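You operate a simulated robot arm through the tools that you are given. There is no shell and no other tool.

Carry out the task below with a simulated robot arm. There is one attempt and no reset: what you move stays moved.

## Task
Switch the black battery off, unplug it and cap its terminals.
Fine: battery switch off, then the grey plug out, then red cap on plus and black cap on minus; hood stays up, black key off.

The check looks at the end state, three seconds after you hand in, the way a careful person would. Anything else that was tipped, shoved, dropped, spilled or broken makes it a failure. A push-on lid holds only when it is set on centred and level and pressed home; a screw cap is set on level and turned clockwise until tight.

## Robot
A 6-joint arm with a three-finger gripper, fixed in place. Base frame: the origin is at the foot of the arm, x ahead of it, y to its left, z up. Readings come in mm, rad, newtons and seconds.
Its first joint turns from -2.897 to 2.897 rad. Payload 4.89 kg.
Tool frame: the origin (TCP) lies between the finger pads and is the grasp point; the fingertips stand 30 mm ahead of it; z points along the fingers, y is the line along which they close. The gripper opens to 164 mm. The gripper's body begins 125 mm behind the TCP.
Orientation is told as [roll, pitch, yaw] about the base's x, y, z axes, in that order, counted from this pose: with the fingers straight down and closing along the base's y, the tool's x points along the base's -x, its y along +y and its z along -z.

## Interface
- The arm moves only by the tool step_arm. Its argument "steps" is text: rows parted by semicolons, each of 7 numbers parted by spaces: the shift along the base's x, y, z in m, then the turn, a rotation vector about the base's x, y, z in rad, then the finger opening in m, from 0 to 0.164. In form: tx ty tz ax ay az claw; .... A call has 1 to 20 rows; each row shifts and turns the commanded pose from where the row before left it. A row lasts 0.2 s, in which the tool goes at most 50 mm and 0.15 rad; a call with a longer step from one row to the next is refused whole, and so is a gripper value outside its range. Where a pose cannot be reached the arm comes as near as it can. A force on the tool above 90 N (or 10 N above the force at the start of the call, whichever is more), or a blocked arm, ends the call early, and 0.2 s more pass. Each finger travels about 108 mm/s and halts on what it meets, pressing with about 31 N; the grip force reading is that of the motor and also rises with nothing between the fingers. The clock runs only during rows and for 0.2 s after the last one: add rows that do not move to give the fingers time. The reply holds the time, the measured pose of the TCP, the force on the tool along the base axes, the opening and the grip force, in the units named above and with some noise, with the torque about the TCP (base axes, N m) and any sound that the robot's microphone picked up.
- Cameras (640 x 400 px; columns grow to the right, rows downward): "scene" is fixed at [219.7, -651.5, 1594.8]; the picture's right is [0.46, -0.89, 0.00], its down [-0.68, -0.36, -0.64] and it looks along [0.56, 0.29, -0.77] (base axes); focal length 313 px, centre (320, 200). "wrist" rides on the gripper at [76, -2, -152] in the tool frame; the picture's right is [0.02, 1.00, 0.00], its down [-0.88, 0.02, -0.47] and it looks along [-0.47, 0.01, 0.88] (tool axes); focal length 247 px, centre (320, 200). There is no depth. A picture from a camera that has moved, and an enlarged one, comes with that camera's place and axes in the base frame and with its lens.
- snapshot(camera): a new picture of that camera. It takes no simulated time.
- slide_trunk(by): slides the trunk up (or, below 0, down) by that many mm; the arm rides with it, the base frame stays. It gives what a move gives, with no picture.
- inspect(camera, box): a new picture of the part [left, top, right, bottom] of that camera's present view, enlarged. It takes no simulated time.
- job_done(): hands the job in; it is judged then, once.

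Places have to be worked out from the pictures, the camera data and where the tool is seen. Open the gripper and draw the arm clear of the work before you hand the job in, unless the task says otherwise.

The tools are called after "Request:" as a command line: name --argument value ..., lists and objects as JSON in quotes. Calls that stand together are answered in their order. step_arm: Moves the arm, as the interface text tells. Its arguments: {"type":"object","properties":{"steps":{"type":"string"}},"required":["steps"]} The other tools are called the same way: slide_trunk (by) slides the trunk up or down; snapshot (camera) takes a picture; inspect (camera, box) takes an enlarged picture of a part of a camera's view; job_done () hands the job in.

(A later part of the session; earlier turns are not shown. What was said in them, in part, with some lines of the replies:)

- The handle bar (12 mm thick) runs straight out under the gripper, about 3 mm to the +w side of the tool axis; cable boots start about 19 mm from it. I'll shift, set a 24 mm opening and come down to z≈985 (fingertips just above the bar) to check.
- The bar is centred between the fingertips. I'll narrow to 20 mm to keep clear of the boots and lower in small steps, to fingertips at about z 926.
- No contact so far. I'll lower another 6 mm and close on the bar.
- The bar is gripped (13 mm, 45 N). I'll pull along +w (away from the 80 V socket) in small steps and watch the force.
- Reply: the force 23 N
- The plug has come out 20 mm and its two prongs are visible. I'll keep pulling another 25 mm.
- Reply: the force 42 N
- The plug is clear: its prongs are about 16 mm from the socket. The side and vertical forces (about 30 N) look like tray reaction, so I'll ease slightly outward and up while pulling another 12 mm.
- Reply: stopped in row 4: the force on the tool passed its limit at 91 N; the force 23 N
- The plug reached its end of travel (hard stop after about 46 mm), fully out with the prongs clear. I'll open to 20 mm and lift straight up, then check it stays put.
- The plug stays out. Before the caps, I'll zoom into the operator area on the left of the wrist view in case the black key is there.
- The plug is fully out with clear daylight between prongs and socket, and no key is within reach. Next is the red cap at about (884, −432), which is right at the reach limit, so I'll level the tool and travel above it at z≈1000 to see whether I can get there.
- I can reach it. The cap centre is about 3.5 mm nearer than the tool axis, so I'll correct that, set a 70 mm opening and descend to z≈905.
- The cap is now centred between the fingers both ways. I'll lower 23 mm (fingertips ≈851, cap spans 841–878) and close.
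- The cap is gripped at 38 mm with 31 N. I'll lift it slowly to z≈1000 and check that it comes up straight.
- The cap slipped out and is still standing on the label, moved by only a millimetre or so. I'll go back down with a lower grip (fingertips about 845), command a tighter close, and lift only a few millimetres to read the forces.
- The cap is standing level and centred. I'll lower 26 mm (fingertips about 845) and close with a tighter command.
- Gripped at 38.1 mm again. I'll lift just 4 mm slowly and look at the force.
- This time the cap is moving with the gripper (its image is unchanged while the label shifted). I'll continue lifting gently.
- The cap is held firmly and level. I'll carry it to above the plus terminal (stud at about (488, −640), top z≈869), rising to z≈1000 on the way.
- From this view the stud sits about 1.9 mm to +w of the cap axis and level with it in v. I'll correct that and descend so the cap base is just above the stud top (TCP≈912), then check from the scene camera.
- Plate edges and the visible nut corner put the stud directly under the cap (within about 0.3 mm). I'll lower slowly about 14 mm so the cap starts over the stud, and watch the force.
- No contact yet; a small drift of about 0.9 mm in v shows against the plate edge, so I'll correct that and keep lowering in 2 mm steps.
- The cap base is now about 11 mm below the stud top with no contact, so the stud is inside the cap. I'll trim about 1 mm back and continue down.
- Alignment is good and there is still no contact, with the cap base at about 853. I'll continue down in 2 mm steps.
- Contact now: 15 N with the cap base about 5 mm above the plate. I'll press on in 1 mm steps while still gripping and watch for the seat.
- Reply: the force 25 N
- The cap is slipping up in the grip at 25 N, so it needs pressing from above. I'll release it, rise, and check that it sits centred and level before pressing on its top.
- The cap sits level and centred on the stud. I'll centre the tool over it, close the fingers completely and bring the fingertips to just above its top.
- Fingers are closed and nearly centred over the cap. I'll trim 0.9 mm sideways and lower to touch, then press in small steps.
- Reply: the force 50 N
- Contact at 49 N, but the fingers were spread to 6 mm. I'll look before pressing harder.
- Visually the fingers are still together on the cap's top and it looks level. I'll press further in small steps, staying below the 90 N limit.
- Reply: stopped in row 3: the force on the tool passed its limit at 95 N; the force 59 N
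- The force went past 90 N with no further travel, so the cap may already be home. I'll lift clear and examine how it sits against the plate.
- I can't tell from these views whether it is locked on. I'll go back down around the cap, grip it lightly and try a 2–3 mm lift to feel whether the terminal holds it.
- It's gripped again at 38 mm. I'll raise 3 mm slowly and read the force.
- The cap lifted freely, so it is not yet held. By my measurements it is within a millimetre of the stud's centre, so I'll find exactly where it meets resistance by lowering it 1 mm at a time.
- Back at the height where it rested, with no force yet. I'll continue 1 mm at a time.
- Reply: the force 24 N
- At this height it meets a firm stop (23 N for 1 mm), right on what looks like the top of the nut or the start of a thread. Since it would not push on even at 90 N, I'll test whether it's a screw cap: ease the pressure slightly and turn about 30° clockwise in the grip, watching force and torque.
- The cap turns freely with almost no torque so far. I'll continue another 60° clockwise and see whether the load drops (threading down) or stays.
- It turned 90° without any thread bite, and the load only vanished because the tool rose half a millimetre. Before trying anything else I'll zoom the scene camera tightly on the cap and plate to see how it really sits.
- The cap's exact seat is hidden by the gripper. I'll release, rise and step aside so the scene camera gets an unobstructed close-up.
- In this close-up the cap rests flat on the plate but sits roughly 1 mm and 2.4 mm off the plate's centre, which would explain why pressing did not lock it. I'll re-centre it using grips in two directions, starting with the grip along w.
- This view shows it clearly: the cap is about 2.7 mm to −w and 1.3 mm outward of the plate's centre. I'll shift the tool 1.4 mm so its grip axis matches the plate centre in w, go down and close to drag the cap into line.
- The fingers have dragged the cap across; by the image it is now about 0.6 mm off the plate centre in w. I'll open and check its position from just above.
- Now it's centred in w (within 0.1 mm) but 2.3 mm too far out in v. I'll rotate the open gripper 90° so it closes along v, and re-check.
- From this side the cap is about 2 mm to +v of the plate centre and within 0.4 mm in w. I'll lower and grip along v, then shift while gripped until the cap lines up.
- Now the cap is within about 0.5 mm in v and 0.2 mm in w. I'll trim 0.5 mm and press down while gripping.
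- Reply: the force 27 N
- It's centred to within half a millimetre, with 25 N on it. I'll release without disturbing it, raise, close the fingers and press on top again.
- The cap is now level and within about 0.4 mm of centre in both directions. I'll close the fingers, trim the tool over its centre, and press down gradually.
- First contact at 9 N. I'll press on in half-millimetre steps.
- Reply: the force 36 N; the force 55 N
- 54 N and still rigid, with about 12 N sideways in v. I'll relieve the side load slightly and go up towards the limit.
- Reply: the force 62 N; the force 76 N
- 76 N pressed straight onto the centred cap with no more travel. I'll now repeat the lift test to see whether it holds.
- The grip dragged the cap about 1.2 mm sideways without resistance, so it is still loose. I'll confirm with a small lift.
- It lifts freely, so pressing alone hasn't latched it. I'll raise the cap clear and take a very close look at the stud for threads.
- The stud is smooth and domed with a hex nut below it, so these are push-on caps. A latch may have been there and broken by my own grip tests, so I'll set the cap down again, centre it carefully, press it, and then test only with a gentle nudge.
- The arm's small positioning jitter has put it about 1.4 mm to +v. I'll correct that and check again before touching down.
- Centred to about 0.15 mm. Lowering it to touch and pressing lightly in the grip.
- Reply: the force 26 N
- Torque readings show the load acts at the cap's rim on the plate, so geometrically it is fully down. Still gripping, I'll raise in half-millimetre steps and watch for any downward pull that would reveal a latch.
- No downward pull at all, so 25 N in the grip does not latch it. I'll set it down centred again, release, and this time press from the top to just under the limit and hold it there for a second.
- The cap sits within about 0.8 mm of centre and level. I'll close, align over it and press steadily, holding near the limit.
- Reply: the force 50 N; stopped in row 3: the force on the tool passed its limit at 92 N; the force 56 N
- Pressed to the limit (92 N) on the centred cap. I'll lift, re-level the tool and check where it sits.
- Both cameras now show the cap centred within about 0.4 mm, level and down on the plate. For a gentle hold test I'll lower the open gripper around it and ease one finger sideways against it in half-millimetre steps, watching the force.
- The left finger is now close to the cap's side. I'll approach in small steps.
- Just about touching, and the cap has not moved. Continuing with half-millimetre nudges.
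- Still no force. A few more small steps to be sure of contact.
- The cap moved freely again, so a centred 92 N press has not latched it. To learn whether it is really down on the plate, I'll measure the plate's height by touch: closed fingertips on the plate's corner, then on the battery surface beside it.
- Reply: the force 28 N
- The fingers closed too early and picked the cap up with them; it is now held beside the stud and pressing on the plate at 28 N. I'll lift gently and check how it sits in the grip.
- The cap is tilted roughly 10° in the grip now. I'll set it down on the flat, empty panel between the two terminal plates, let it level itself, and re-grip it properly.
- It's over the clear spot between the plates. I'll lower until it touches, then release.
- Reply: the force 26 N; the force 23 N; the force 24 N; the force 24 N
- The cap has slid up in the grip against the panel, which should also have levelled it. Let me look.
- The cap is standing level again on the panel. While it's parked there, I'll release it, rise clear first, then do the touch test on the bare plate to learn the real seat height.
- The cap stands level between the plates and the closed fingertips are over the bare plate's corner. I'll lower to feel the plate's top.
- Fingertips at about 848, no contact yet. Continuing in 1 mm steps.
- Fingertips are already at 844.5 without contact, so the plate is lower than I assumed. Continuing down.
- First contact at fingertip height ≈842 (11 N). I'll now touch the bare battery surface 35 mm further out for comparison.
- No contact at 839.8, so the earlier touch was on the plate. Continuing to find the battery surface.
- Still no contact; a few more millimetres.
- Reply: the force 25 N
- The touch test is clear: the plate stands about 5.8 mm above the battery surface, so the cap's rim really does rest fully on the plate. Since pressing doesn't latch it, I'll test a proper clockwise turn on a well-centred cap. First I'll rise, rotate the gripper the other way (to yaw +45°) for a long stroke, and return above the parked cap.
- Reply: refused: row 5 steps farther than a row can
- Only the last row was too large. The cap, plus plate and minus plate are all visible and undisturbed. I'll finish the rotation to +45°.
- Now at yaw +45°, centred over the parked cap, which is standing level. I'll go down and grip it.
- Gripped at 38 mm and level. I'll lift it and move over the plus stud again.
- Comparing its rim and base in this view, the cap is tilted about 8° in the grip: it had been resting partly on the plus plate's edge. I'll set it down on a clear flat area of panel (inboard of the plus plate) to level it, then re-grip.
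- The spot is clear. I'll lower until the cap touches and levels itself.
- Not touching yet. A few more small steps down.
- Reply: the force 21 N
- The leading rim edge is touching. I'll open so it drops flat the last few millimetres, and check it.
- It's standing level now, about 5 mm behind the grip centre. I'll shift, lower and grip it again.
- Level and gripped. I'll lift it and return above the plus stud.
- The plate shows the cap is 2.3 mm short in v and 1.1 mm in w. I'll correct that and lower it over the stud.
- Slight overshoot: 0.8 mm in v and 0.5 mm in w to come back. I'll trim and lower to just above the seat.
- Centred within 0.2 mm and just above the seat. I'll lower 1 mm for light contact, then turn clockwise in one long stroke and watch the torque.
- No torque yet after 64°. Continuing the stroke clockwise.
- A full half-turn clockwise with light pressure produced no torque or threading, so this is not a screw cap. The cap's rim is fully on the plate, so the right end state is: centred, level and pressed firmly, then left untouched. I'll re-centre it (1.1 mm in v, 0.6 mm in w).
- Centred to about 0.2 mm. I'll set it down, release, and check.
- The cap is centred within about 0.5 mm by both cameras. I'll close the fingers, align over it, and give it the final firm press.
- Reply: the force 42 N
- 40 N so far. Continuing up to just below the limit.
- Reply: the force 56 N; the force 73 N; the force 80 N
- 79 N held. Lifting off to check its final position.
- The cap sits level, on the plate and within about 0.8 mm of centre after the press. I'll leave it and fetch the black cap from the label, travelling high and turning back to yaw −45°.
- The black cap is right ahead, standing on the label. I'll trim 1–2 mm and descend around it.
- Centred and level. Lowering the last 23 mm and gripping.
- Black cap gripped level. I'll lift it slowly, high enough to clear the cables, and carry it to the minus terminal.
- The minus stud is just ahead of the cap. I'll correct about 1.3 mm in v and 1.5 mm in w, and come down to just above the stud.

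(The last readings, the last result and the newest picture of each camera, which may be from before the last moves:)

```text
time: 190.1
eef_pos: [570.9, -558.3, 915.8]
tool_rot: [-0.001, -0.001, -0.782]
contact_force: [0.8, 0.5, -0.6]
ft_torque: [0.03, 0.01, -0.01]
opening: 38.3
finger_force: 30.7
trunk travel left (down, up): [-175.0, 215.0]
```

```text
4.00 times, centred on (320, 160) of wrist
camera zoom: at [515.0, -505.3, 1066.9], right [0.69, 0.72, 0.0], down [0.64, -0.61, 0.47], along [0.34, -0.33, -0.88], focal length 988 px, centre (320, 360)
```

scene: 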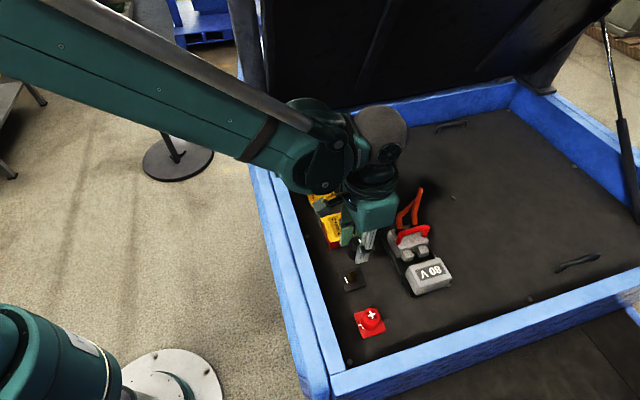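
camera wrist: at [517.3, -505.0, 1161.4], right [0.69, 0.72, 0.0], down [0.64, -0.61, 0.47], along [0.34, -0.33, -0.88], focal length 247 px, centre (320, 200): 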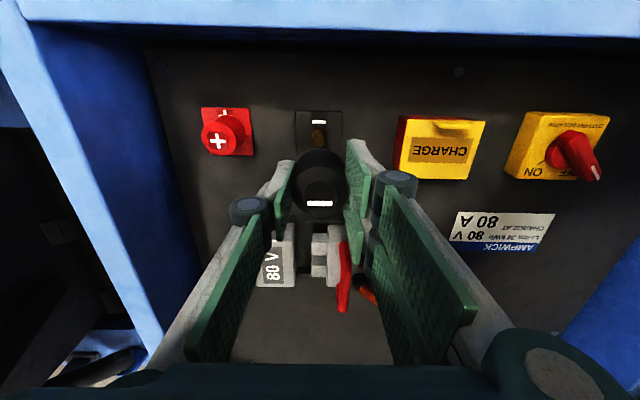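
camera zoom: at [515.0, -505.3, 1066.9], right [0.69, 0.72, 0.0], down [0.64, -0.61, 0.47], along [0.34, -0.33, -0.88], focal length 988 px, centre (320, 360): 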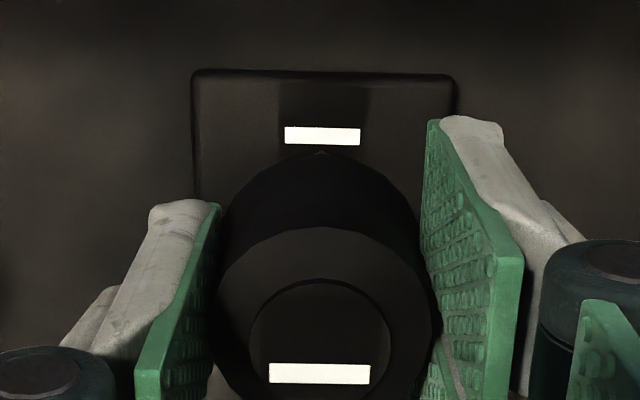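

Aligned within a few tenths. Lowering over the stud.

Request:
step_arm --steps "0 0 -0.006 0 0 0 0.01; 0 0 -0.006 0 0 0 0.01; 0 0 -0.006 0 0 0 0.01; 0 0 -0.005 0 0 0 0.01; 0 0 0 0 0 0 0.01"

Request:
inspect --camera "wrist" --box '[240, 110, 400, 210]'

```text
time: 191.3
eef_pos: [572.0, -557.7, 892.1]
tool_rot: [-0.001, -0.003, -0.783]
contact_force: [0.0, 0.2, -0.6]
ft_torque: [-0.03, -0.01, -0.01]
opening: 38.2
finger_force: 30.7
trunk travel left (down, up): [-175.0, 215.0]
```

```text
4.00 times, centred on (320, 160) of wrist
camera zoom: at [515.3, -504.9, 1042.8], right [0.69, 0.72, 0.0], down [0.64, -0.61, 0.47], along [0.34, -0.33, -0.88], focal length 988 px, centre (320, 360)
```

zoom: 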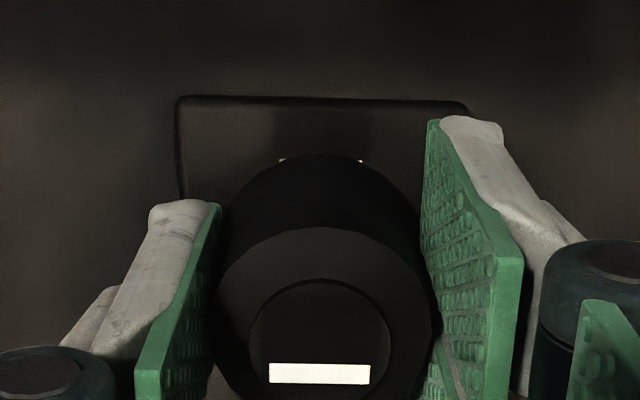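

Still aligned. Down another 7 mm.

Request:
step_arm --steps "0 0 -0.003 0 0 0 0.01; 0 0 -0.003 0 0 0 0.01; 0 0 -0.001 0 0 0 0.01; 0 0 0 0 0 0 0.01"

Request:
inspect --camera "wrist" --box '[240, 110, 400, 210]'

```text
time: 192.3
eef_pos: [572.7, -555.9, 885.0]
tool_rot: [0.0, -0.002, -0.782]
contact_force: [0.3, -0.3, -0.6]
ft_torque: [0.01, 0.0, 0.02]
opening: 38.3
finger_force: 31.5
trunk travel left (down, up): [-175.0, 215.0]
```

```text
4.00 times, centred on (320, 160) of wrist
camera zoom: at [515.0, -504.7, 1036.6], right [0.69, 0.72, 0.0], down [0.64, -0.61, 0.47], along [0.34, -0.33, -0.88], focal length 988 px, centre (320, 360)
```

zoom: 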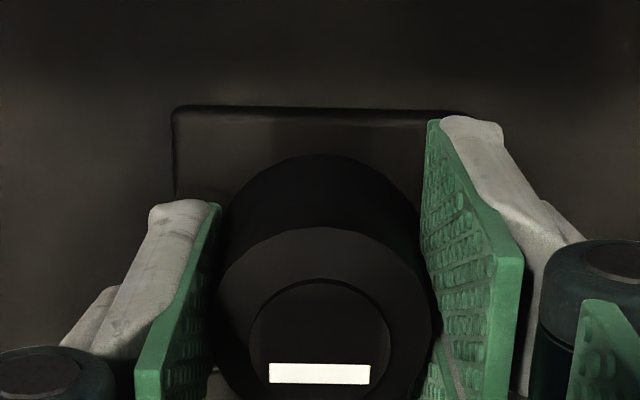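

Centred within about 0.3 mm. Lowering the last couple of millimetres to contact and pressing lightly.

Request:
step_arm --steps "0.0002 -0.0002 -0.001 0 0 0 0.01; 0 0 0 0 0 0 0.01"

Request:
step_arm --steps "0 0 -0.001 0 0 0 0.01; 0 0 0 0 0 0 0.01"

Request:
step_arm --steps "0 0 -0.001 0 0 0 0.01; 0 0 0 0 0 0 0.01"

Request:
inspect --camera "wrist" --box '[240, 110, 400, 210]'

```text
time: 192.9
eef_pos: [572.0, -556.9, 883.6]
tool_rot: [0.0, -0.001, -0.782]
contact_force: [0.0, -0.6, -0.4]
ft_torque: [-0.01, -0.03, 0.01]
opening: 38.1
finger_force: 31.1
trunk travel left (down, up): [-175.0, 215.0]
```

```text
time: 193.5
eef_pos: [571.4, -556.4, 882.8]
tool_rot: [0.001, -0.002, -0.781]
contact_force: [-0.8, 0.1, -0.4]
ft_torque: [0.02, 0.0, 0.01]
opening: 38.4
finger_force: 30.6
trunk travel left (down, up): [-175.0, 215.0]
```

```text
time: 194.1
eef_pos: [571.3, -557.0, 881.9]
tool_rot: [0.0, -0.002, -0.785]
contact_force: [-0.4, -1.5, 2.8]
ft_torque: [0.02, -0.01, -0.02]
opening: 38.6
finger_force: 31.0
trunk travel left (down, up): [-175.0, 215.0]
```

```text
4.00 times, centred on (320, 160) of wrist
camera zoom: at [515.2, -504.7, 1034.0], right [0.69, 0.72, 0.0], down [0.64, -0.61, 0.47], along [0.34, -0.33, -0.88], focal length 988 px, centre (320, 360)
```

zoom: 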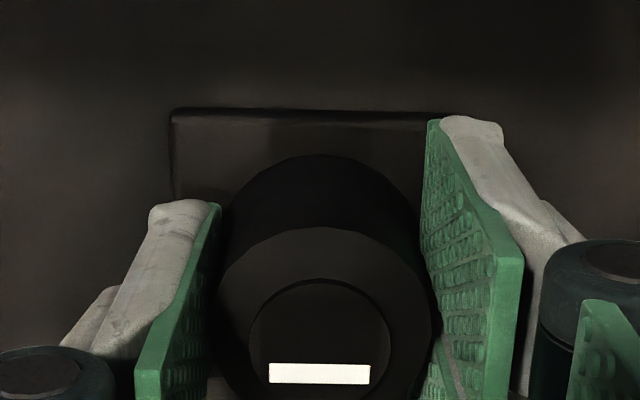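

Touching the plate at 2.8 N. I'll press about 1 mm more, then release and check.

Request:
step_arm --steps "0 0 -0.0008 0 0 0 0.01; 0 0 -0.0006 0 0 0 0.01; 0 0 0 0 0 0 0.01"

Request:
step_arm --steps "0 0 0.001 0 0 0 0.01; 0 0 0 0 0 0 0.03; 0 0 0 0 0 0 0.037; 0 0 0 0 0 0 0.041; 0 0 0 0 0 0 0.05; 0 0 0 0 0 0 0.065; 0 0 0 0 0 0 0.065; 0 0 0.02 0 0 0 0.065; 0 0 0.02 0 0 0 0.065; 0 0 0 0 0 0 0.065"

Request:
inspect --camera "wrist" --box '[240, 110, 400, 210]'

Request:
inspect --camera "scene" --box '[330, 262, 378, 292]'

```text
time: 194.9
eef_pos: [572.3, -556.2, 881.7]
tool_rot: [-0.001, -0.001, -0.784]
contact_force: [2.0, -6.4, 23.9]
ft_torque: [-0.18, -0.03, 0.0]
opening: 38.3
finger_force: 30.9
trunk travel left (down, up): [-175.0, 215.0]
```

```text
time: 197.1
eef_pos: [571.4, -557.8, 922.6]
tool_rot: [0.001, 0.001, -0.784]
contact_force: [0.5, 0.6, 0.5]
ft_torque: [0.01, 0.04, 0.05]
opening: 65.1
finger_force: 0.1
trunk travel left (down, up): [-175.0, 215.0]
```

```text
4.00 times, centred on (320, 160) of wrist
camera zoom: at [515.1, -505.5, 1073.8], right [0.69, 0.72, 0.0], down [0.64, -0.61, 0.47], along [0.34, -0.33, -0.88], focal length 988 px, centre (320, 360)
```

zoom: 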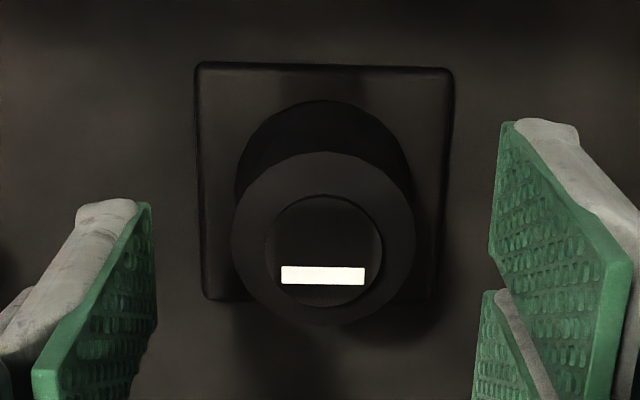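

```text
13.33 times, centred on (354, 277) of scene
camera zoom: at [219.7, -651.5, 1594.8], right [0.46, -0.89, 0.0], down [-0.68, -0.36, -0.64], along [0.56, 0.29, -0.77], focal length 4171 px, centre (-133, -827)
```

zoom: 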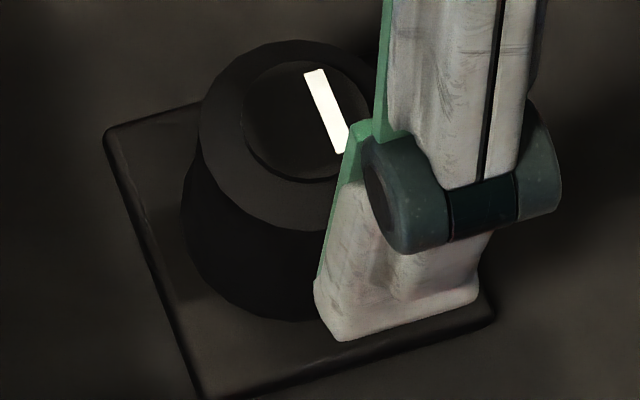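

The black cap is centred within 0.35 mm and level. Now the top press: close fingers and come down.

Request:
step_arm --steps "0 0 0 0 0 0 0.03; 0 0 0 0 0 0 0; 0 0 0 0 0 0 0; 0 0 -0.004 0 0 0 0; 0 0 -0.003 0 0 0 0; 0 0 0 0 0 0 0"

Request:
inspect --camera "wrist" --box '[240, 110, 400, 210]'

Request:
inspect --camera "scene" --box '[330, 262, 378, 292]'

```text
time: 198.5
eef_pos: [571.5, -556.7, 915.1]
tool_rot: [0.0, -0.003, -0.781]
contact_force: [0.1, -0.3, -0.1]
ft_torque: [0.01, 0.03, -0.01]
opening: 0.0
finger_force: 30.5
trunk travel left (down, up): [-175.0, 215.0]
```

```text
4.00 times, centred on (320, 160) of wrist
camera zoom: at [515.6, -504.7, 1066.3], right [0.69, 0.72, 0.0], down [0.64, -0.61, 0.47], along [0.34, -0.33, -0.88], focal length 988 px, centre (320, 360)
```

zoom: 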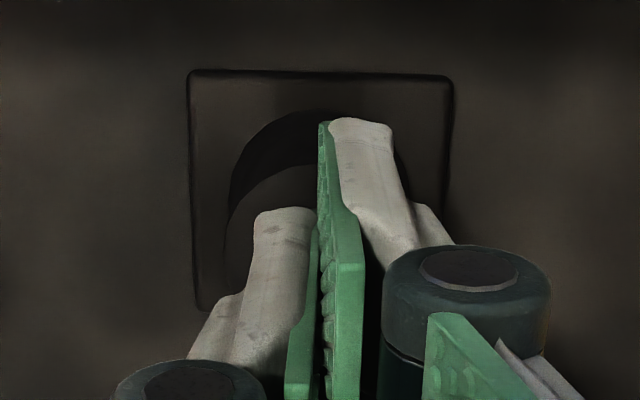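

```text
13.33 times, centred on (354, 277) of scene
camera zoom: at [219.7, -651.5, 1594.8], right [0.46, -0.89, 0.0], down [-0.68, -0.36, -0.64], along [0.56, 0.29, -0.77], focal length 4171 px, centre (-133, -827)
```

zoom: 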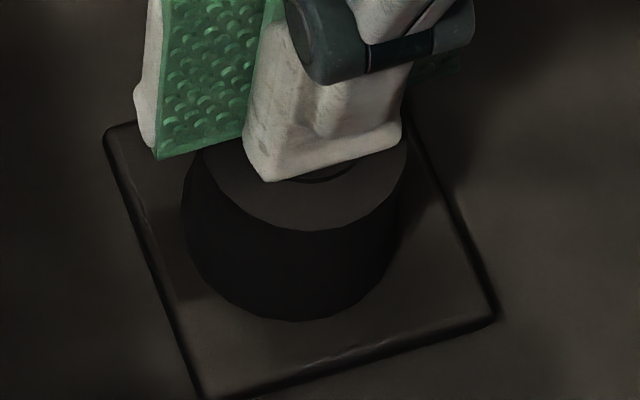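

Fingertips are right above the cap's top. Pressing in small steps.

Request:
step_arm --steps "0 0 -0.001 0 0 0 0; 0 0 -0.0005 0 0 0 0; 0 0 0 0 0 0 0"

Request:
step_arm --steps "0 0 -0.0007 0 0 0 0; 0 0 0 0 0 0 0"

Request:
step_arm --steps "0 0 -0.0007 0 0 0 0; 0 0 0 0 0 0 0"

```text
time: 199.3
eef_pos: [571.6, -557.6, 914.1]
tool_rot: [0.001, -0.001, -0.782]
contact_force: [5.2, -1.6, 17.3]
ft_torque: [-0.03, -0.17, -0.02]
opening: 6.0
finger_force: 31.2
trunk travel left (down, up): [-175.0, 215.0]
```

```text
time: 199.9
eef_pos: [571.4, -556.9, 913.8]
tool_rot: [0.001, -0.001, -0.781]
contact_force: [9.9, -6.0, 39.2]
ft_torque: [-0.14, -0.35, 0.01]
opening: 6.0
finger_force: 31.0
trunk travel left (down, up): [-175.0, 215.0]
```

```text
time: 200.5
eef_pos: [571.4, -556.5, 914.2]
tool_rot: [0.0, -0.004, -0.785]
contact_force: [12.1, -9.7, 62.2]
ft_torque: [-0.29, -0.44, 0.0]
opening: 6.2
finger_force: 31.1
trunk travel left (down, up): [-175.0, 215.0]
```

62 N with no more travel. Continuing to just under the limit while easing the side load.

Request:
step_arm --steps "0.0003 -0.0003 -0.0004 0 0 0 0; 0 0 0 0 0 0 0"

Request:
step_arm --steps "0.0001 -0.0001 -0.0004 0 0 0 0; 0 0 0 0 0 0 0; 0 0 0 0 0 0 0"

```text
time: 201.1
eef_pos: [571.8, -557.1, 913.6]
tool_rot: [0.0, -0.004, -0.783]
contact_force: [5.6, -6.6, 68.5]
ft_torque: [-0.17, -0.16, 0.0]
opening: 6.1
finger_force: 31.1
trunk travel left (down, up): [-175.0, 215.0]
```

```text
time: 201.9
eef_pos: [571.1, -556.3, 913.9]
tool_rot: [0.0, -0.003, -0.784]
contact_force: [-1.6, -5.9, 81.1]
ft_torque: [-0.04, 0.04, 0.01]
opening: 6.0
finger_force: 30.9
trunk travel left (down, up): [-175.0, 215.0]
```

81 N applied to a perfectly centred, untouched black cap. I'll lift off and give it one careful side nudge to see whether this one has latched.

Request:
step_arm --steps "0 0 0.003 0 0 0 0; 0 0 0.012 0 0 0 0; 0 0 0.015 0 0 0 0.03; 0 0 0 0 0 0 0.065; 0 0 0 0 0 0 0.065; 0 0 -0.02 0 0 0 0.065; 0 0 -0.02 0 0 0 0.065; 0 0 -0.014 0 0 0 0.065; 0 0 0 0 0 0 0.065"

Request:
inspect --camera "wrist" --box '[240, 110, 400, 210]'

```text
time: 203.9
eef_pos: [572.4, -557.5, 885.9]
tool_rot: [0.001, -0.001, -0.783]
contact_force: [-0.3, 0.0, -0.4]
ft_torque: [-0.01, -0.01, 0.0]
opening: 65.2
finger_force: 0.1
trunk travel left (down, up): [-175.0, 215.0]
```

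```text
4.00 times, centred on (320, 160) of wrist
camera zoom: at [515.4, -504.8, 1037.5], right [0.69, 0.72, 0.0], down [0.64, -0.61, 0.47], along [0.34, -0.33, -0.88], focal length 988 px, centre (320, 360)
```

zoom: 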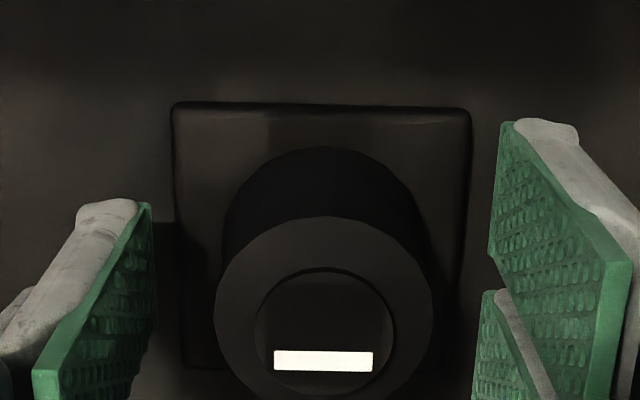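

The press shifted it by under a millimetre (now about +1.0 mm in w). I'll nudge it back towards centre with the right-hand fingers, watching the force.

Request:
step_arm --steps "-0.0035 -0.0035 0 0 0 0 0.065; -0.0028 -0.0028 0 0 0 0 0.065; 0 0 0 0 0 0 0.065; -0.0006 -0.0006 0 0 0 0 0.065; 0 0 0 0 0 0 0.065"

Request:
step_arm --steps "-0.0005 -0.0005 0 0 0 0 0.065; 0 0 0 0 0 0 0.065"

Request:
step_arm --steps "-0.0005 -0.0005 0 0 0 0 0.065; 0 0 0 0 0 0 0.065"

Request:
inspect --camera "wrist" --box '[240, 110, 400, 210]'

```text
time: 205.1
eef_pos: [565.4, -564.0, 886.9]
tool_rot: [-0.001, -0.002, -0.783]
contact_force: [-0.5, -0.3, 0.4]
ft_torque: [0.02, -0.01, 0.0]
opening: 65.0
finger_force: 0.0
trunk travel left (down, up): [-175.0, 215.0]
```

```text
time: 205.7
eef_pos: [564.5, -564.7, 888.2]
tool_rot: [0.0, -0.003, -0.783]
contact_force: [-0.3, -0.2, -0.7]
ft_torque: [0.0, 0.0, -0.01]
opening: 65.1
finger_force: 0.1
trunk travel left (down, up): [-175.0, 215.0]
```

```text
time: 206.3
eef_pos: [564.7, -565.2, 888.3]
tool_rot: [0.0, -0.001, -0.784]
contact_force: [0.2, 0.6, -0.4]
ft_torque: [0.02, 0.01, 0.0]
opening: 65.0
finger_force: 0.0
trunk travel left (down, up): [-175.0, 215.0]
```

```text
4.00 times, centred on (320, 160) of wrist
camera zoom: at [508.0, -512.9, 1038.5], right [0.69, 0.72, 0.0], down [0.64, -0.61, 0.47], along [0.34, -0.33, -0.88], focal length 988 px, centre (320, 360)
```

zoom: 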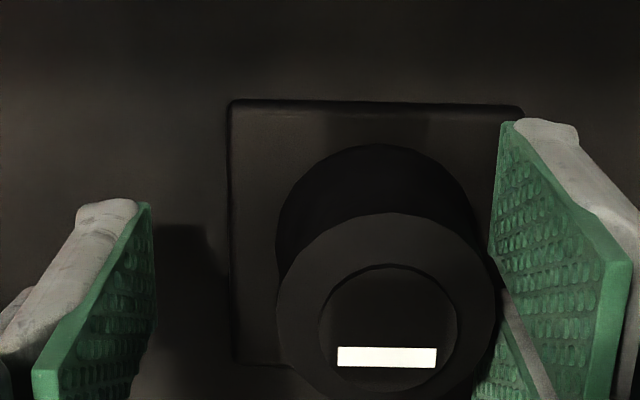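

The right fingers are about to touch. Continuing in half-millimetre steps.

Request:
step_arm --steps "-0.0004 -0.0004 0 0 0 0 0.065; 0 0 0 0 0 0 0.065"

Request:
step_arm --steps "-0.0004 -0.0004 0 0 0 0 0.065; 0 0 0 0 0 0 0.065"

Request:
step_arm --steps "-0.0004 -0.0004 0 0 0 0 0.065; 0 0 0 0 0 0 0.065"

Request:
step_arm --steps "-0.0004 -0.0004 0 0 0 0 0.065; 0 0 0 0 0 0 0.065"

Request:
inspect --camera "wrist" --box '[240, 110, 400, 210]'

```text
time: 206.9
eef_pos: [562.7, -566.5, 886.0]
tool_rot: [0.0, -0.002, -0.783]
contact_force: [0.7, -0.6, -0.2]
ft_torque: [-0.04, -0.03, 0.0]
opening: 65.1
finger_force: 0.0
trunk travel left (down, up): [-175.0, 215.0]
```

```text
time: 207.5
eef_pos: [563.0, -565.3, 887.7]
tool_rot: [0.0, -0.002, -0.783]
contact_force: [-0.5, 0.6, -0.8]
ft_torque: [0.01, -0.01, 0.04]
opening: 65.1
finger_force: 0.0
trunk travel left (down, up): [-175.0, 215.0]
```

```text
time: 208.1
eef_pos: [562.7, -566.5, 887.6]
tool_rot: [0.0, -0.001, -0.783]
contact_force: [1.0, -0.1, 0.9]
ft_torque: [0.01, 0.01, 0.0]
opening: 65.0
finger_force: 0.1
trunk travel left (down, up): [-175.0, 215.0]
```

```text
time: 208.7
eef_pos: [562.0, -566.5, 886.8]
tool_rot: [-0.001, -0.001, -0.785]
contact_force: [0.5, -0.3, 0.9]
ft_torque: [-0.01, -0.01, 0.01]
opening: 64.9
finger_force: 0.0
trunk travel left (down, up): [-175.0, 215.0]
```

```text
4.00 times, centred on (320, 160) of wrist
camera zoom: at [506.3, -514.5, 1038.3], right [0.69, 0.72, 0.0], down [0.64, -0.61, 0.47], along [0.34, -0.33, -0.88], focal length 988 px, centre (320, 360)
```

zoom: 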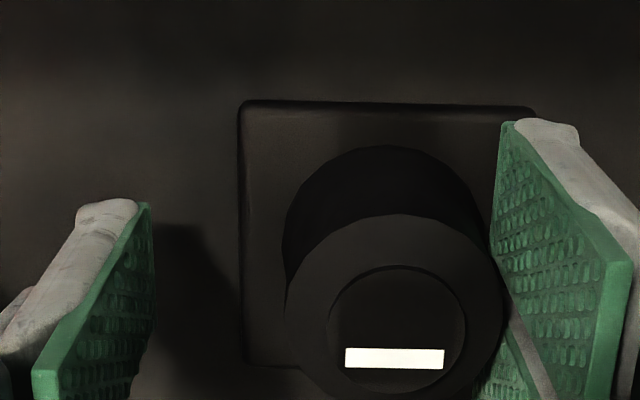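

The cap follows the finger with no resistance, and it is now about 0.8 mm from centre. There is evidently no rigid latch to feel, so the best end state is caps fully down, centred, level and firmly pressed as the last action. I'll rise, go back over the black cap and press once more, steering slightly +v to take out the residual offset.

Request:
step_arm --steps "0.0007 0.0007 0.004 0 0 0 0.065; 0 0 0.018 0 0 0 0.065; 0 0 0.018 0 0 0 0.065; 0.0045 0.0045 0 0 0 0 0.03; 0.0037 0.0037 0 0 0 0 0; 0 0 0 0 0 0 0; 0 0 -0.006 0 0 0 0; 0 0 -0.004 0 0 0 0; 0 0 0 0 0 0 0"

Request:
inspect --camera "wrist" --box '[240, 110, 400, 210]'

```text
time: 210.7
eef_pos: [570.6, -558.4, 917.6]
tool_rot: [0.001, -0.001, -0.784]
contact_force: [0.1, 0.0, -0.4]
ft_torque: [-0.03, 0.01, 0.01]
opening: 0.0
finger_force: 31.1
trunk travel left (down, up): [-175.0, 215.0]
```

```text
4.00 times, centred on (320, 160) of wrist
camera zoom: at [515.1, -505.7, 1068.9], right [0.69, 0.72, 0.0], down [0.64, -0.61, 0.47], along [0.34, -0.33, -0.88], focal length 988 px, centre (320, 360)
```

zoom: 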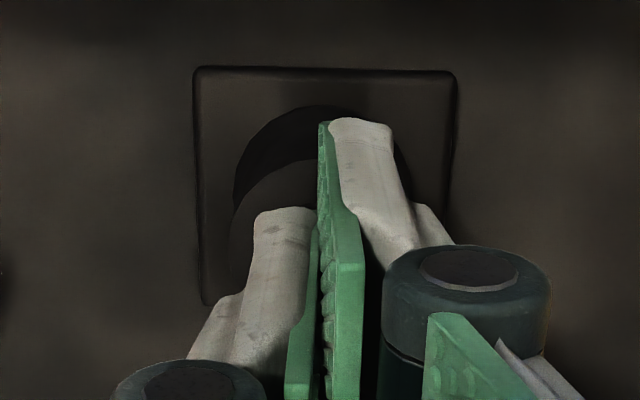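

Aligned over the cap. Pressing with a slight +v drift.

Request:
step_arm --steps "0 0 -0.002 0 0 0 0; 0 0 -0.0015 0 0 0 0; 0 0 0 0 0 0 0"

Request:
step_arm --steps "0.0002 -0.0002 -0.0008 0 0 0 0; 0 0 0 0 0 0 0"

Request:
step_arm --steps "0.0003 -0.0003 -0.0006 0 0 0 0; 0 0 0 0 0 0 0"

```text
time: 211.5
eef_pos: [572.4, -557.6, 913.6]
tool_rot: [0.001, -0.002, -0.782]
contact_force: [0.5, -0.1, 2.9]
ft_torque: [0.0, -0.01, 0.03]
opening: 6.1
finger_force: 31.2
trunk travel left (down, up): [-175.0, 215.0]
```

```text
time: 212.1
eef_pos: [572.0, -558.8, 915.4]
tool_rot: [-0.001, 0.001, -0.783]
contact_force: [1.2, -4.6, 22.4]
ft_torque: [-0.03, 0.0, 0.04]
opening: 6.1
finger_force: 31.3
trunk travel left (down, up): [-175.0, 215.0]
```

```text
time: 212.7
eef_pos: [571.7, -558.0, 914.0]
tool_rot: [0.003, -0.004, -0.782]
contact_force: [4.2, -1.9, 47.0]
ft_torque: [0.04, -0.14, 0.02]
opening: 6.2
finger_force: 30.7
trunk travel left (down, up): [-175.0, 215.0]
```

Request:
step_arm --steps "0.0003 -0.0003 -0.0005 0 0 0 0; 0 0 0 0 0 0 0"

Request:
step_arm --steps "0.0002 -0.0002 -0.0005 0 0 0 0; 0 0 0 0 0 0 0; 0 0 0 0 0 0 0"

```text
time: 213.3
eef_pos: [572.4, -558.9, 913.1]
tool_rot: [0.001, -0.004, -0.783]
contact_force: [3.0, -1.0, 65.6]
ft_torque: [0.07, -0.05, 0.04]
opening: 6.2
finger_force: 30.7
trunk travel left (down, up): [-175.0, 215.0]
```

```text
time: 214.1
eef_pos: [571.5, -557.9, 912.8]
tool_rot: [-0.001, -0.003, -0.785]
contact_force: [1.8, -5.8, 82.0]
ft_torque: [-0.03, 0.01, 0.03]
opening: 6.2
finger_force: 31.2
trunk travel left (down, up): [-175.0, 215.0]
```

That press ended at 82 N, almost purely vertical. I'll lift off and check the black cap's final position from both cameras.

Request:
step_arm --steps "0 0 0.003 0 0 0 0; 0 0 0.012 0 0 0 0; 0 0 0.025 0 0 0 0; 0 0 0.03 0 0 0 0.03; 0 0 0.03 0 0 0 0.06; 0 0 0 0 0 0 0.06"

Request:
inspect --camera "wrist" --box '[240, 90, 400, 190]'

Request:
inspect --camera "scene" --box '[330, 262, 378, 292]'

```text
time: 215.5
eef_pos: [573.7, -558.4, 1010.0]
tool_rot: [-0.001, -0.003, -0.782]
contact_force: [0.0, -0.8, 0.1]
ft_torque: [-0.03, -0.05, 0.0]
opening: 60.1
finger_force: 0.1
trunk travel left (down, up): [-175.0, 215.0]
```

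```text
4.00 times, centred on (320, 140) of wrist
camera zoom: at [517.2, -505.7, 1161.4], right [0.69, 0.72, 0.0], down [0.64, -0.61, 0.47], along [0.34, -0.33, -0.88], focal length 988 px, centre (320, 440)
```

zoom: 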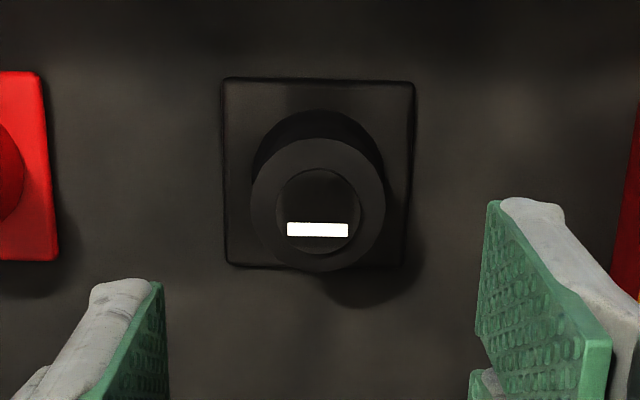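

```text
13.33 times, centred on (354, 277) of scene
camera zoom: at [219.7, -651.5, 1594.8], right [0.46, -0.89, 0.0], down [-0.68, -0.36, -0.64], along [0.56, 0.29, -0.77], focal length 4171 px, centre (-133, -827)
```

zoom: 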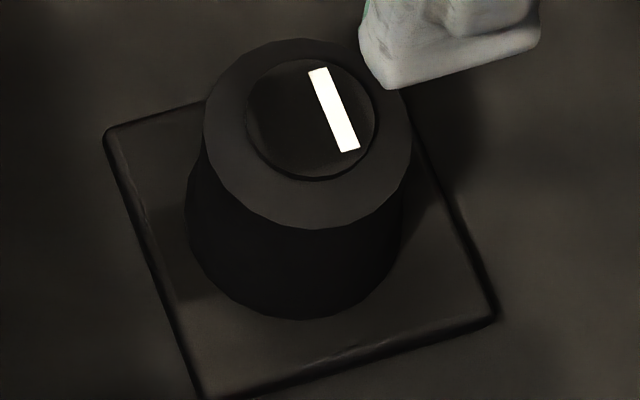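

The black cap is centred within about 0.5 mm, level and fully down. I'll raise the arm to a high position, and look over the whole scene, including the operator side for the key.

Request:
step_arm --steps "0 0 0.03 0 0 0 0.1; 0 0 0.04 0 0 0 0.164; 0 0 0.04 0 0 0 0.164; 0 0 0.04 0 0 0 0.164; 0 0 0.03 0 0 0 0.164; 0 0 0 0 0 0 0.164"

Request:
snapshot --camera "wrist"

Request:
snapshot --camera "scene"

Request:
inspect --camera "wrist" --box '[0, 0, 256, 160]'

```text
time: 216.9
eef_pos: [574.1, -556.7, 1192.4]
tool_rot: [-0.002, -0.002, -0.783]
contact_force: [0.3, -0.6, -0.3]
ft_torque: [-0.05, -0.06, 0.0]
opening: 163.9
finger_force: 0.0
trunk travel left (down, up): [-175.0, 215.0]
```

```text
taken
camera wrist: at [517.0, -504.6, 1341.7], right [0.69, 0.72, 0.0], down [0.64, -0.61, 0.47], along [0.34, -0.33, -0.88], focal length 247 px, centre (320, 200)
```

wrist: 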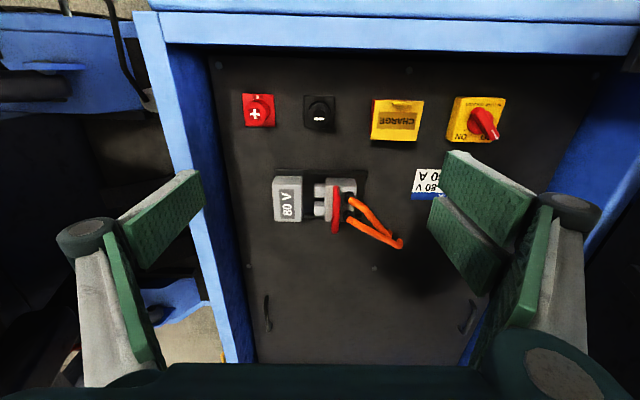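

```text
taken
```

scene: 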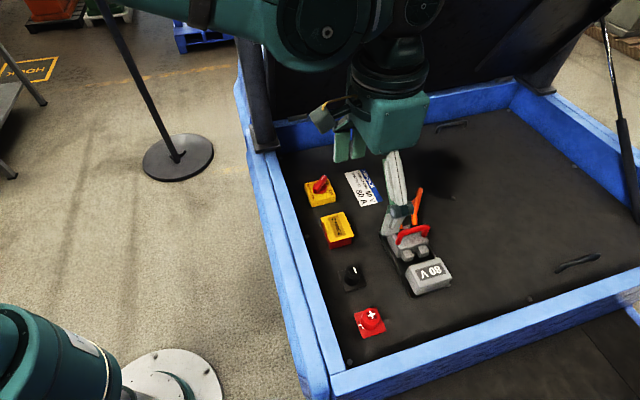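

```text
2.50 times, centred on (128, 80) of wrist
camera zoom: at [517.0, -504.6, 1341.7], right [0.69, 0.72, 0.0], down [0.64, -0.61, 0.47], along [0.34, -0.33, -0.88], focal length 617 px, centre (800, 500)
```

zoom: 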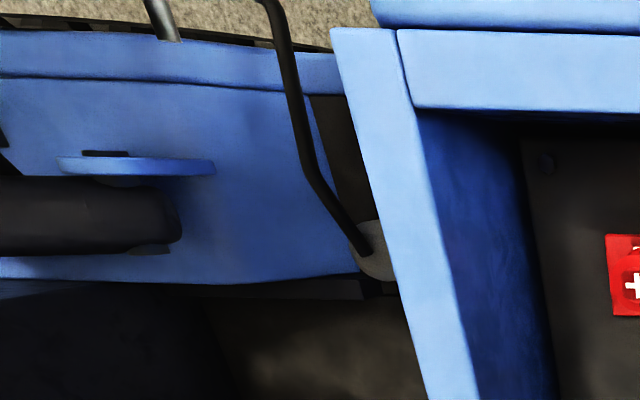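

Everything looks right: caps on, plug out, switch at OFF, hood up. I'll turn the wrist camera in place to look over the operator side for the black key before finishing.

Request:
step_arm --steps "0 0 0 0 0 -0.143 0.164; 0 0 0 0 0 -0.143 0.164; 0 0 0 0 0 -0.143 0.164; 0 0 0 0 0 -0.143 0.164; 0 0 0 0 0 -0.143 0.164; 0 0 0 0 0 -0.143 0.164; 0 0 0 0 0 -0.143 0.164; 0 0 0 0 0 -0.143 0.164; 0 0 0 0 0 -0.143 0.164; 0 0 0 0 0 -0.143 0.164; 0 0 0 0 0 -0.14 0.164; 0 0 0 0 0 0 0.164"

Request:
snapshot --camera "wrist"

Request:
inspect --camera "wrist" --box '[160, 150, 480, 350]'

```text
time: 219.5
eef_pos: [574.3, -559.2, 1190.7]
tool_rot: [0.001, -0.002, -2.354]
contact_force: [-0.4, -0.2, -0.5]
ft_torque: [0.01, 0.01, -0.01]
opening: 164.0
finger_force: 0.2
trunk travel left (down, up): [-175.0, 215.0]
```

```text
taken
camera wrist: at [624.9, -503.6, 1342.4], right [0.72, -0.69, 0.0], down [-0.61, -0.64, 0.47], along [-0.33, -0.34, -0.88], focal length 247 px, centre (320, 200)
```

wrist: 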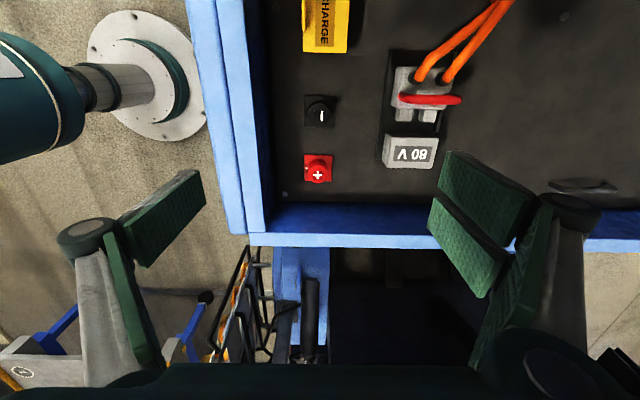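

```text
2.00 times, centred on (320, 250) of wrist
camera zoom: at [624.9, -503.6, 1342.4], right [0.72, -0.69, 0.0], down [-0.61, -0.64, 0.47], along [-0.33, -0.34, -0.88], focal length 494 px, centre (320, 100)
```

zoom: 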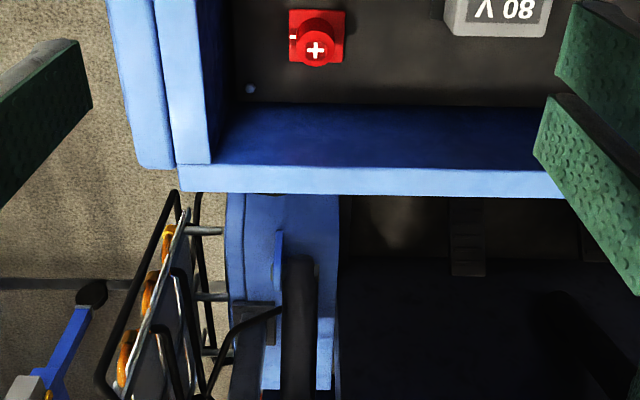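

There's a rack with orange items beside the operator area. I'll enlarge that part and the cockpit.

Request:
inspect --camera "wrist" --box '[190, 240, 286, 300]'

Request:
inspect --camera "wrist" --box '[190, 300, 302, 370]'

Request:
inspect --camera "wrist" --box '[270, 240, 462, 360]'

Request:
inspect --camera "wrist" --box '[0, 270, 192, 390]'

```text
6.67 times, centred on (238, 270) of wrist
camera zoom: at [624.9, -503.6, 1342.4], right [0.72, -0.69, 0.0], down [-0.61, -0.64, 0.47], along [-0.33, -0.34, -0.88], focal length 1646 px, centre (867, -267)
```

zoom: 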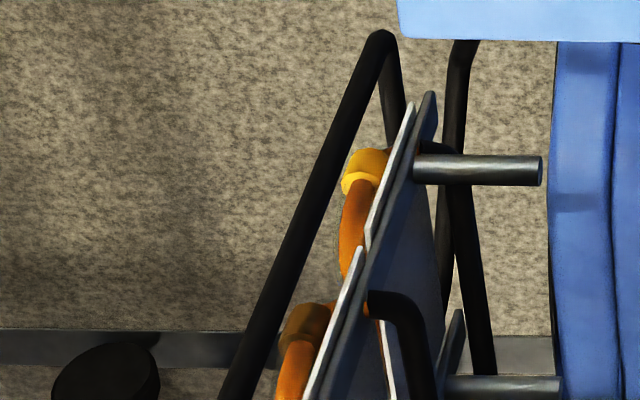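

```text
5.71 times, centred on (246, 335) of wrist
camera zoom: at [624.9, -503.6, 1342.4], right [0.72, -0.69, 0.0], down [-0.61, -0.64, 0.47], along [-0.33, -0.34, -0.88], focal length 1411 px, centre (743, -571)
```

zoom: 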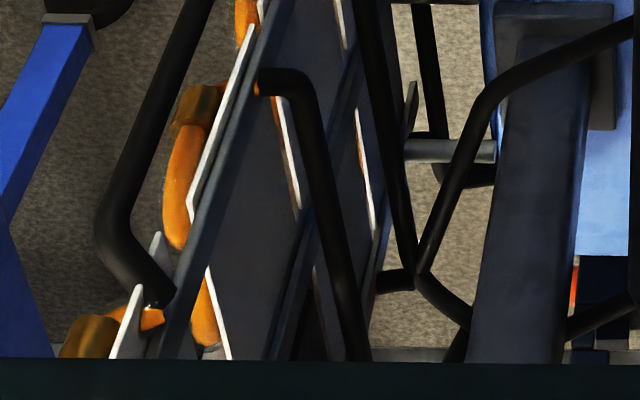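

```text
3.33 times, centred on (366, 300) of wrist
camera zoom: at [624.9, -503.6, 1342.4], right [0.72, -0.69, 0.0], down [-0.61, -0.64, 0.47], along [-0.33, -0.34, -0.88], focal length 823 px, centre (167, -133)
```

zoom: 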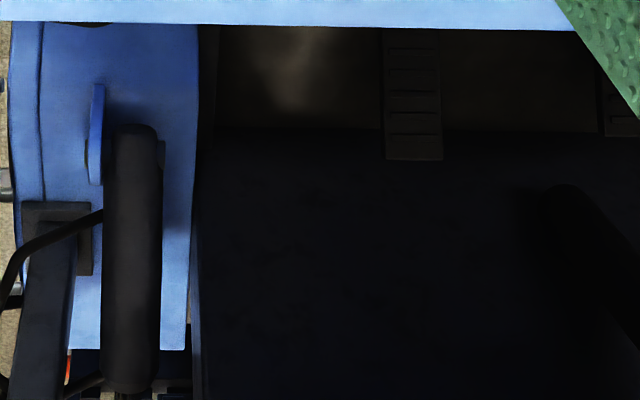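

```text
3.33 times, centred on (96, 330) of wrist
camera zoom: at [624.9, -503.6, 1342.4], right [0.72, -0.69, 0.0], down [-0.61, -0.64, 0.47], along [-0.33, -0.34, -0.88], focal length 823 px, centre (1067, -233)
```

zoom: 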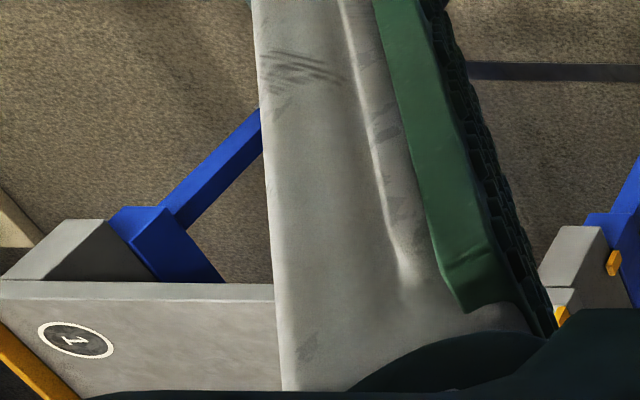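

No key is visible within reach, so there's nothing to do there. I'll withdraw the arm up and back towards its starting area, turning the wrist back, then do a final check of everything.

Request:
step_arm --steps "0 0 0.01 0 0 0.131 0.164; 0 0.02 0.01 0 0 0.131 0.164; 0 0.03 0.005 0 0 0.131 0.164; 0 0.03 0.005 0 0 0.131 0.164; 0 0.03 0.005 0 0 0.131 0.164; 0 0.03 0.005 0 0 0.131 0.164; 0 0.03 0 0 0 0.131 0.164; 0 0.03 0 0 0 0.131 0.164; 0 0.03 0 0 0 0.131 0.164; -0.005 0.03 0 0 0 0.131 0.164; -0.005 0.03 0 0 0 0.131 0.164; -0.005 0.02 0 0 0 0.128 0.164; 0 0 0 0 0 0 0.164"

Request:
snapshot --camera "scene"

Request:
snapshot --camera "wrist"

Request:
inspect --camera "scene" --box '[295, 170, 375, 220]'

Request:
inspect --camera "scene" --box '[330, 255, 458, 335]'

Request:
inspect --camera "scene" --box '[372, 180, 468, 240]'

```text
time: 222.3
eef_pos: [557.0, -248.3, 1232.6]
tool_rot: [0.0, -0.002, -0.78]
contact_force: [-0.5, 0.7, -0.5]
ft_torque: [-0.11, -0.03, 0.02]
opening: 163.7
finger_force: 0.2
trunk travel left (down, up): [-175.0, 215.0]
```

```text
taken
```

scene: 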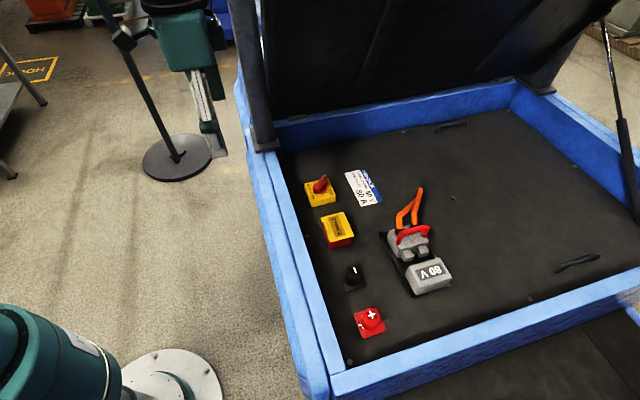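

```text
taken
camera wrist: at [500.7, -196.3, 1383.0], right [0.69, 0.73, 0.0], down [0.64, -0.61, 0.47], along [0.34, -0.33, -0.88], focal length 247 px, centre (320, 200)
```

wrist: 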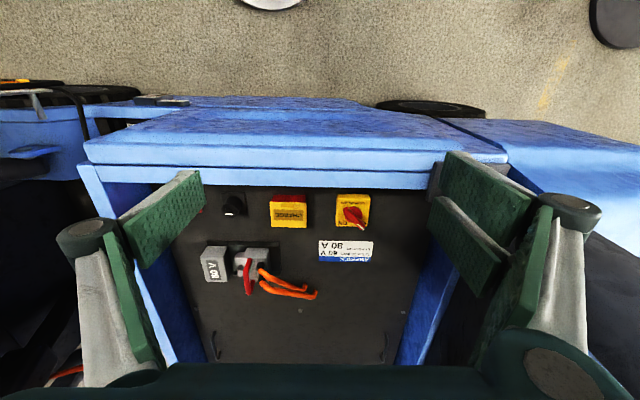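

```text
8.00 times, centred on (335, 195) of scene
camera zoom: at [219.7, -651.5, 1594.8], right [0.46, -0.89, 0.0], down [-0.68, -0.36, -0.64], along [0.56, 0.29, -0.77], focal length 2503 px, centre (200, 240)
```

zoom: 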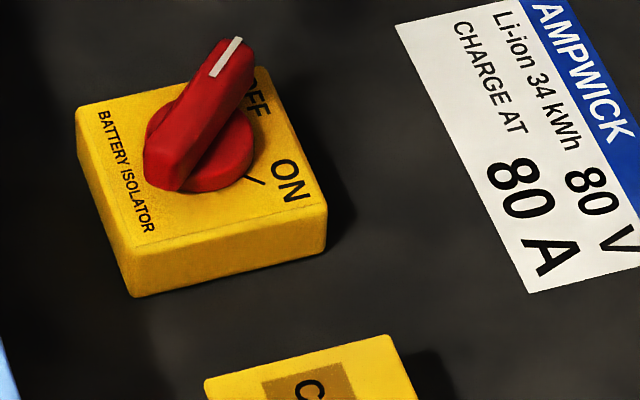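

```text
5.00 times, centred on (394, 295) of scene
camera zoom: at [219.7, -651.5, 1594.8], right [0.46, -0.89, 0.0], down [-0.68, -0.36, -0.64], along [0.56, 0.29, -0.77], focal length 1564 px, centre (-50, -275)
```

zoom: 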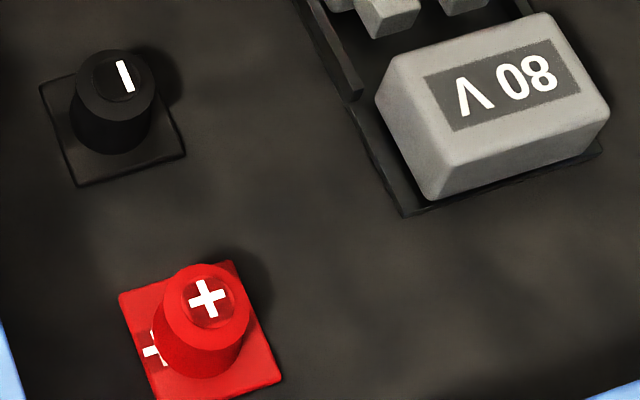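

```text
6.67 times, centred on (420, 210) of scene
camera zoom: at [219.7, -651.5, 1594.8], right [0.46, -0.89, 0.0], down [-0.68, -0.36, -0.64], along [0.56, 0.29, -0.77], focal length 2086 px, centre (-347, 133)
```

zoom: 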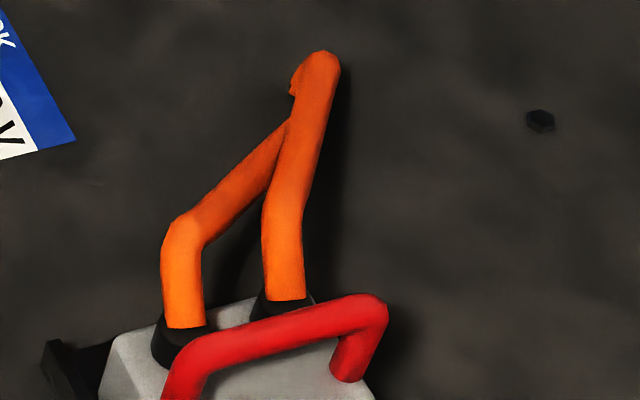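

The isolator mark is on OFF, the plug is out and both caps are in place. There's a small black item on the truck's front-left body in this wrist view, so I'll check whether it is the key.

Request:
inspect --camera "wrist" --box '[112, 76, 208, 136]'

Request:
inspect --camera "wrist" --box '[0, 70, 112, 140]'

Request:
inspect --camera "wrist" --box '[370, 90, 530, 190]'

Request:
inspect --camera "wrist" --box '[190, 180, 382, 300]'

```text
6.67 times, centred on (160, 106) of wrist
camera zoom: at [500.7, -196.3, 1383.0], right [0.69, 0.73, 0.0], down [0.64, -0.61, 0.47], along [0.34, -0.33, -0.88], focal length 1646 px, centre (1387, 827)
```

zoom: 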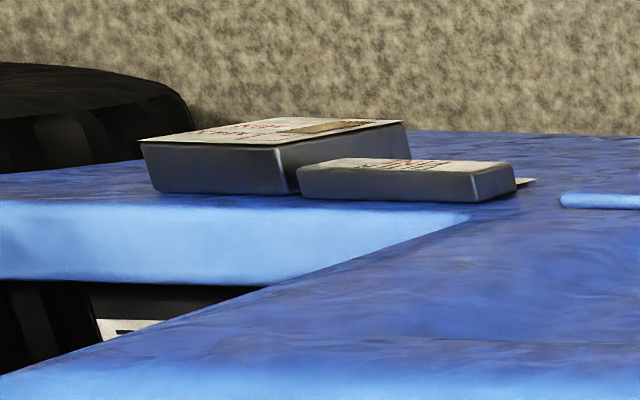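

```text
5.71 times, centred on (56, 105) of wrist
camera zoom: at [500.7, -196.3, 1383.0], right [0.69, 0.73, 0.0], down [0.64, -0.61, 0.47], along [0.34, -0.33, -0.88], focal length 1411 px, centre (1829, 743)
```

zoom: 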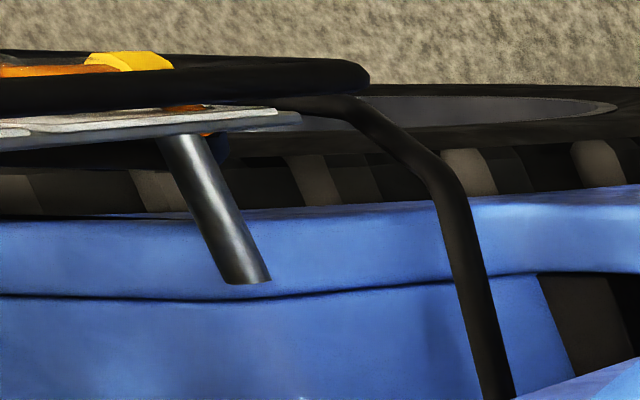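

```text
4.00 times, centred on (450, 140) of wrist
camera zoom: at [500.7, -196.3, 1383.0], right [0.69, 0.73, 0.0], down [0.64, -0.61, 0.47], along [0.34, -0.33, -0.88], focal length 988 px, centre (-200, 440)
```

zoom: 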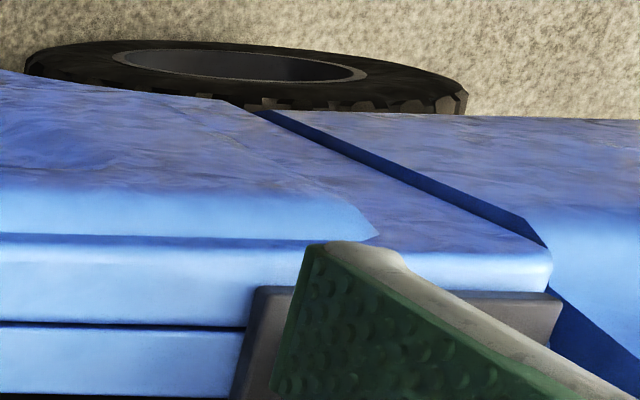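

```text
3.33 times, centred on (286, 240) of wrist
camera zoom: at [500.7, -196.3, 1383.0], right [0.69, 0.73, 0.0], down [0.64, -0.61, 0.47], along [0.34, -0.33, -0.88], focal length 823 px, centre (433, 67)
```

zoom: 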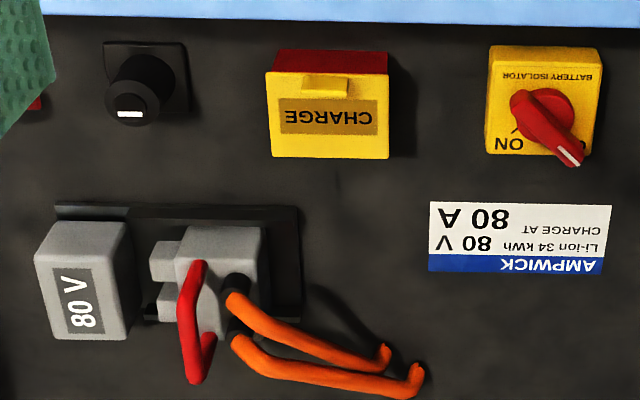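

The black item is just an information plate, not a key. Final state: isolator on OFF, grey plug fully out of the socket, red cap down and centred on plus, black cap down and centred on minus, hood up, nothing else disturbed. The gripper is open and the arm is clear, so I'm handing the job in.

Request:
job_done

```text
The job is handed in.
```

I've handed the job in, and the battery is isolated, unplugged and capped. The one thing I couldn't confirm is that the caps are actually locked on. I haven't seen the result of the check.

- **Switch:** the isolator knob is turned to OFF, and the final pictures show its mark there.
- **Plug:** the grey plug is pulled out to the end of its travel, about 46 mm, with its prongs about 18 mm clear of the socket.
- **Caps:** red is on plus and black is on minus. Both sit level with the rim down on the plate, within about 1 mm of centre, and I pressed each with about 80 N as the last thing I did to it.
- **No latch felt:** I heard no click. When I nudged each cap sideways or lifted the red one earlier, it moved freely, even after a press of up to 92 N. Turning the red cap clockwise showed no thread. If the check needs a physical latch, this is where it could fail.
- **Handling of the red cap:** it slipped from the grip once while still on its label. Later the fingers picked it up by accident and set it down tilted, so I levelled and re-seated it. I saw nothing else tipped or moved.
- **Hood and key:** the hood is still up. I never found the black key in any camera view, so I didn't touch it and can't confirm that it is off.

The gripper is open and the arm is clear of the truck.
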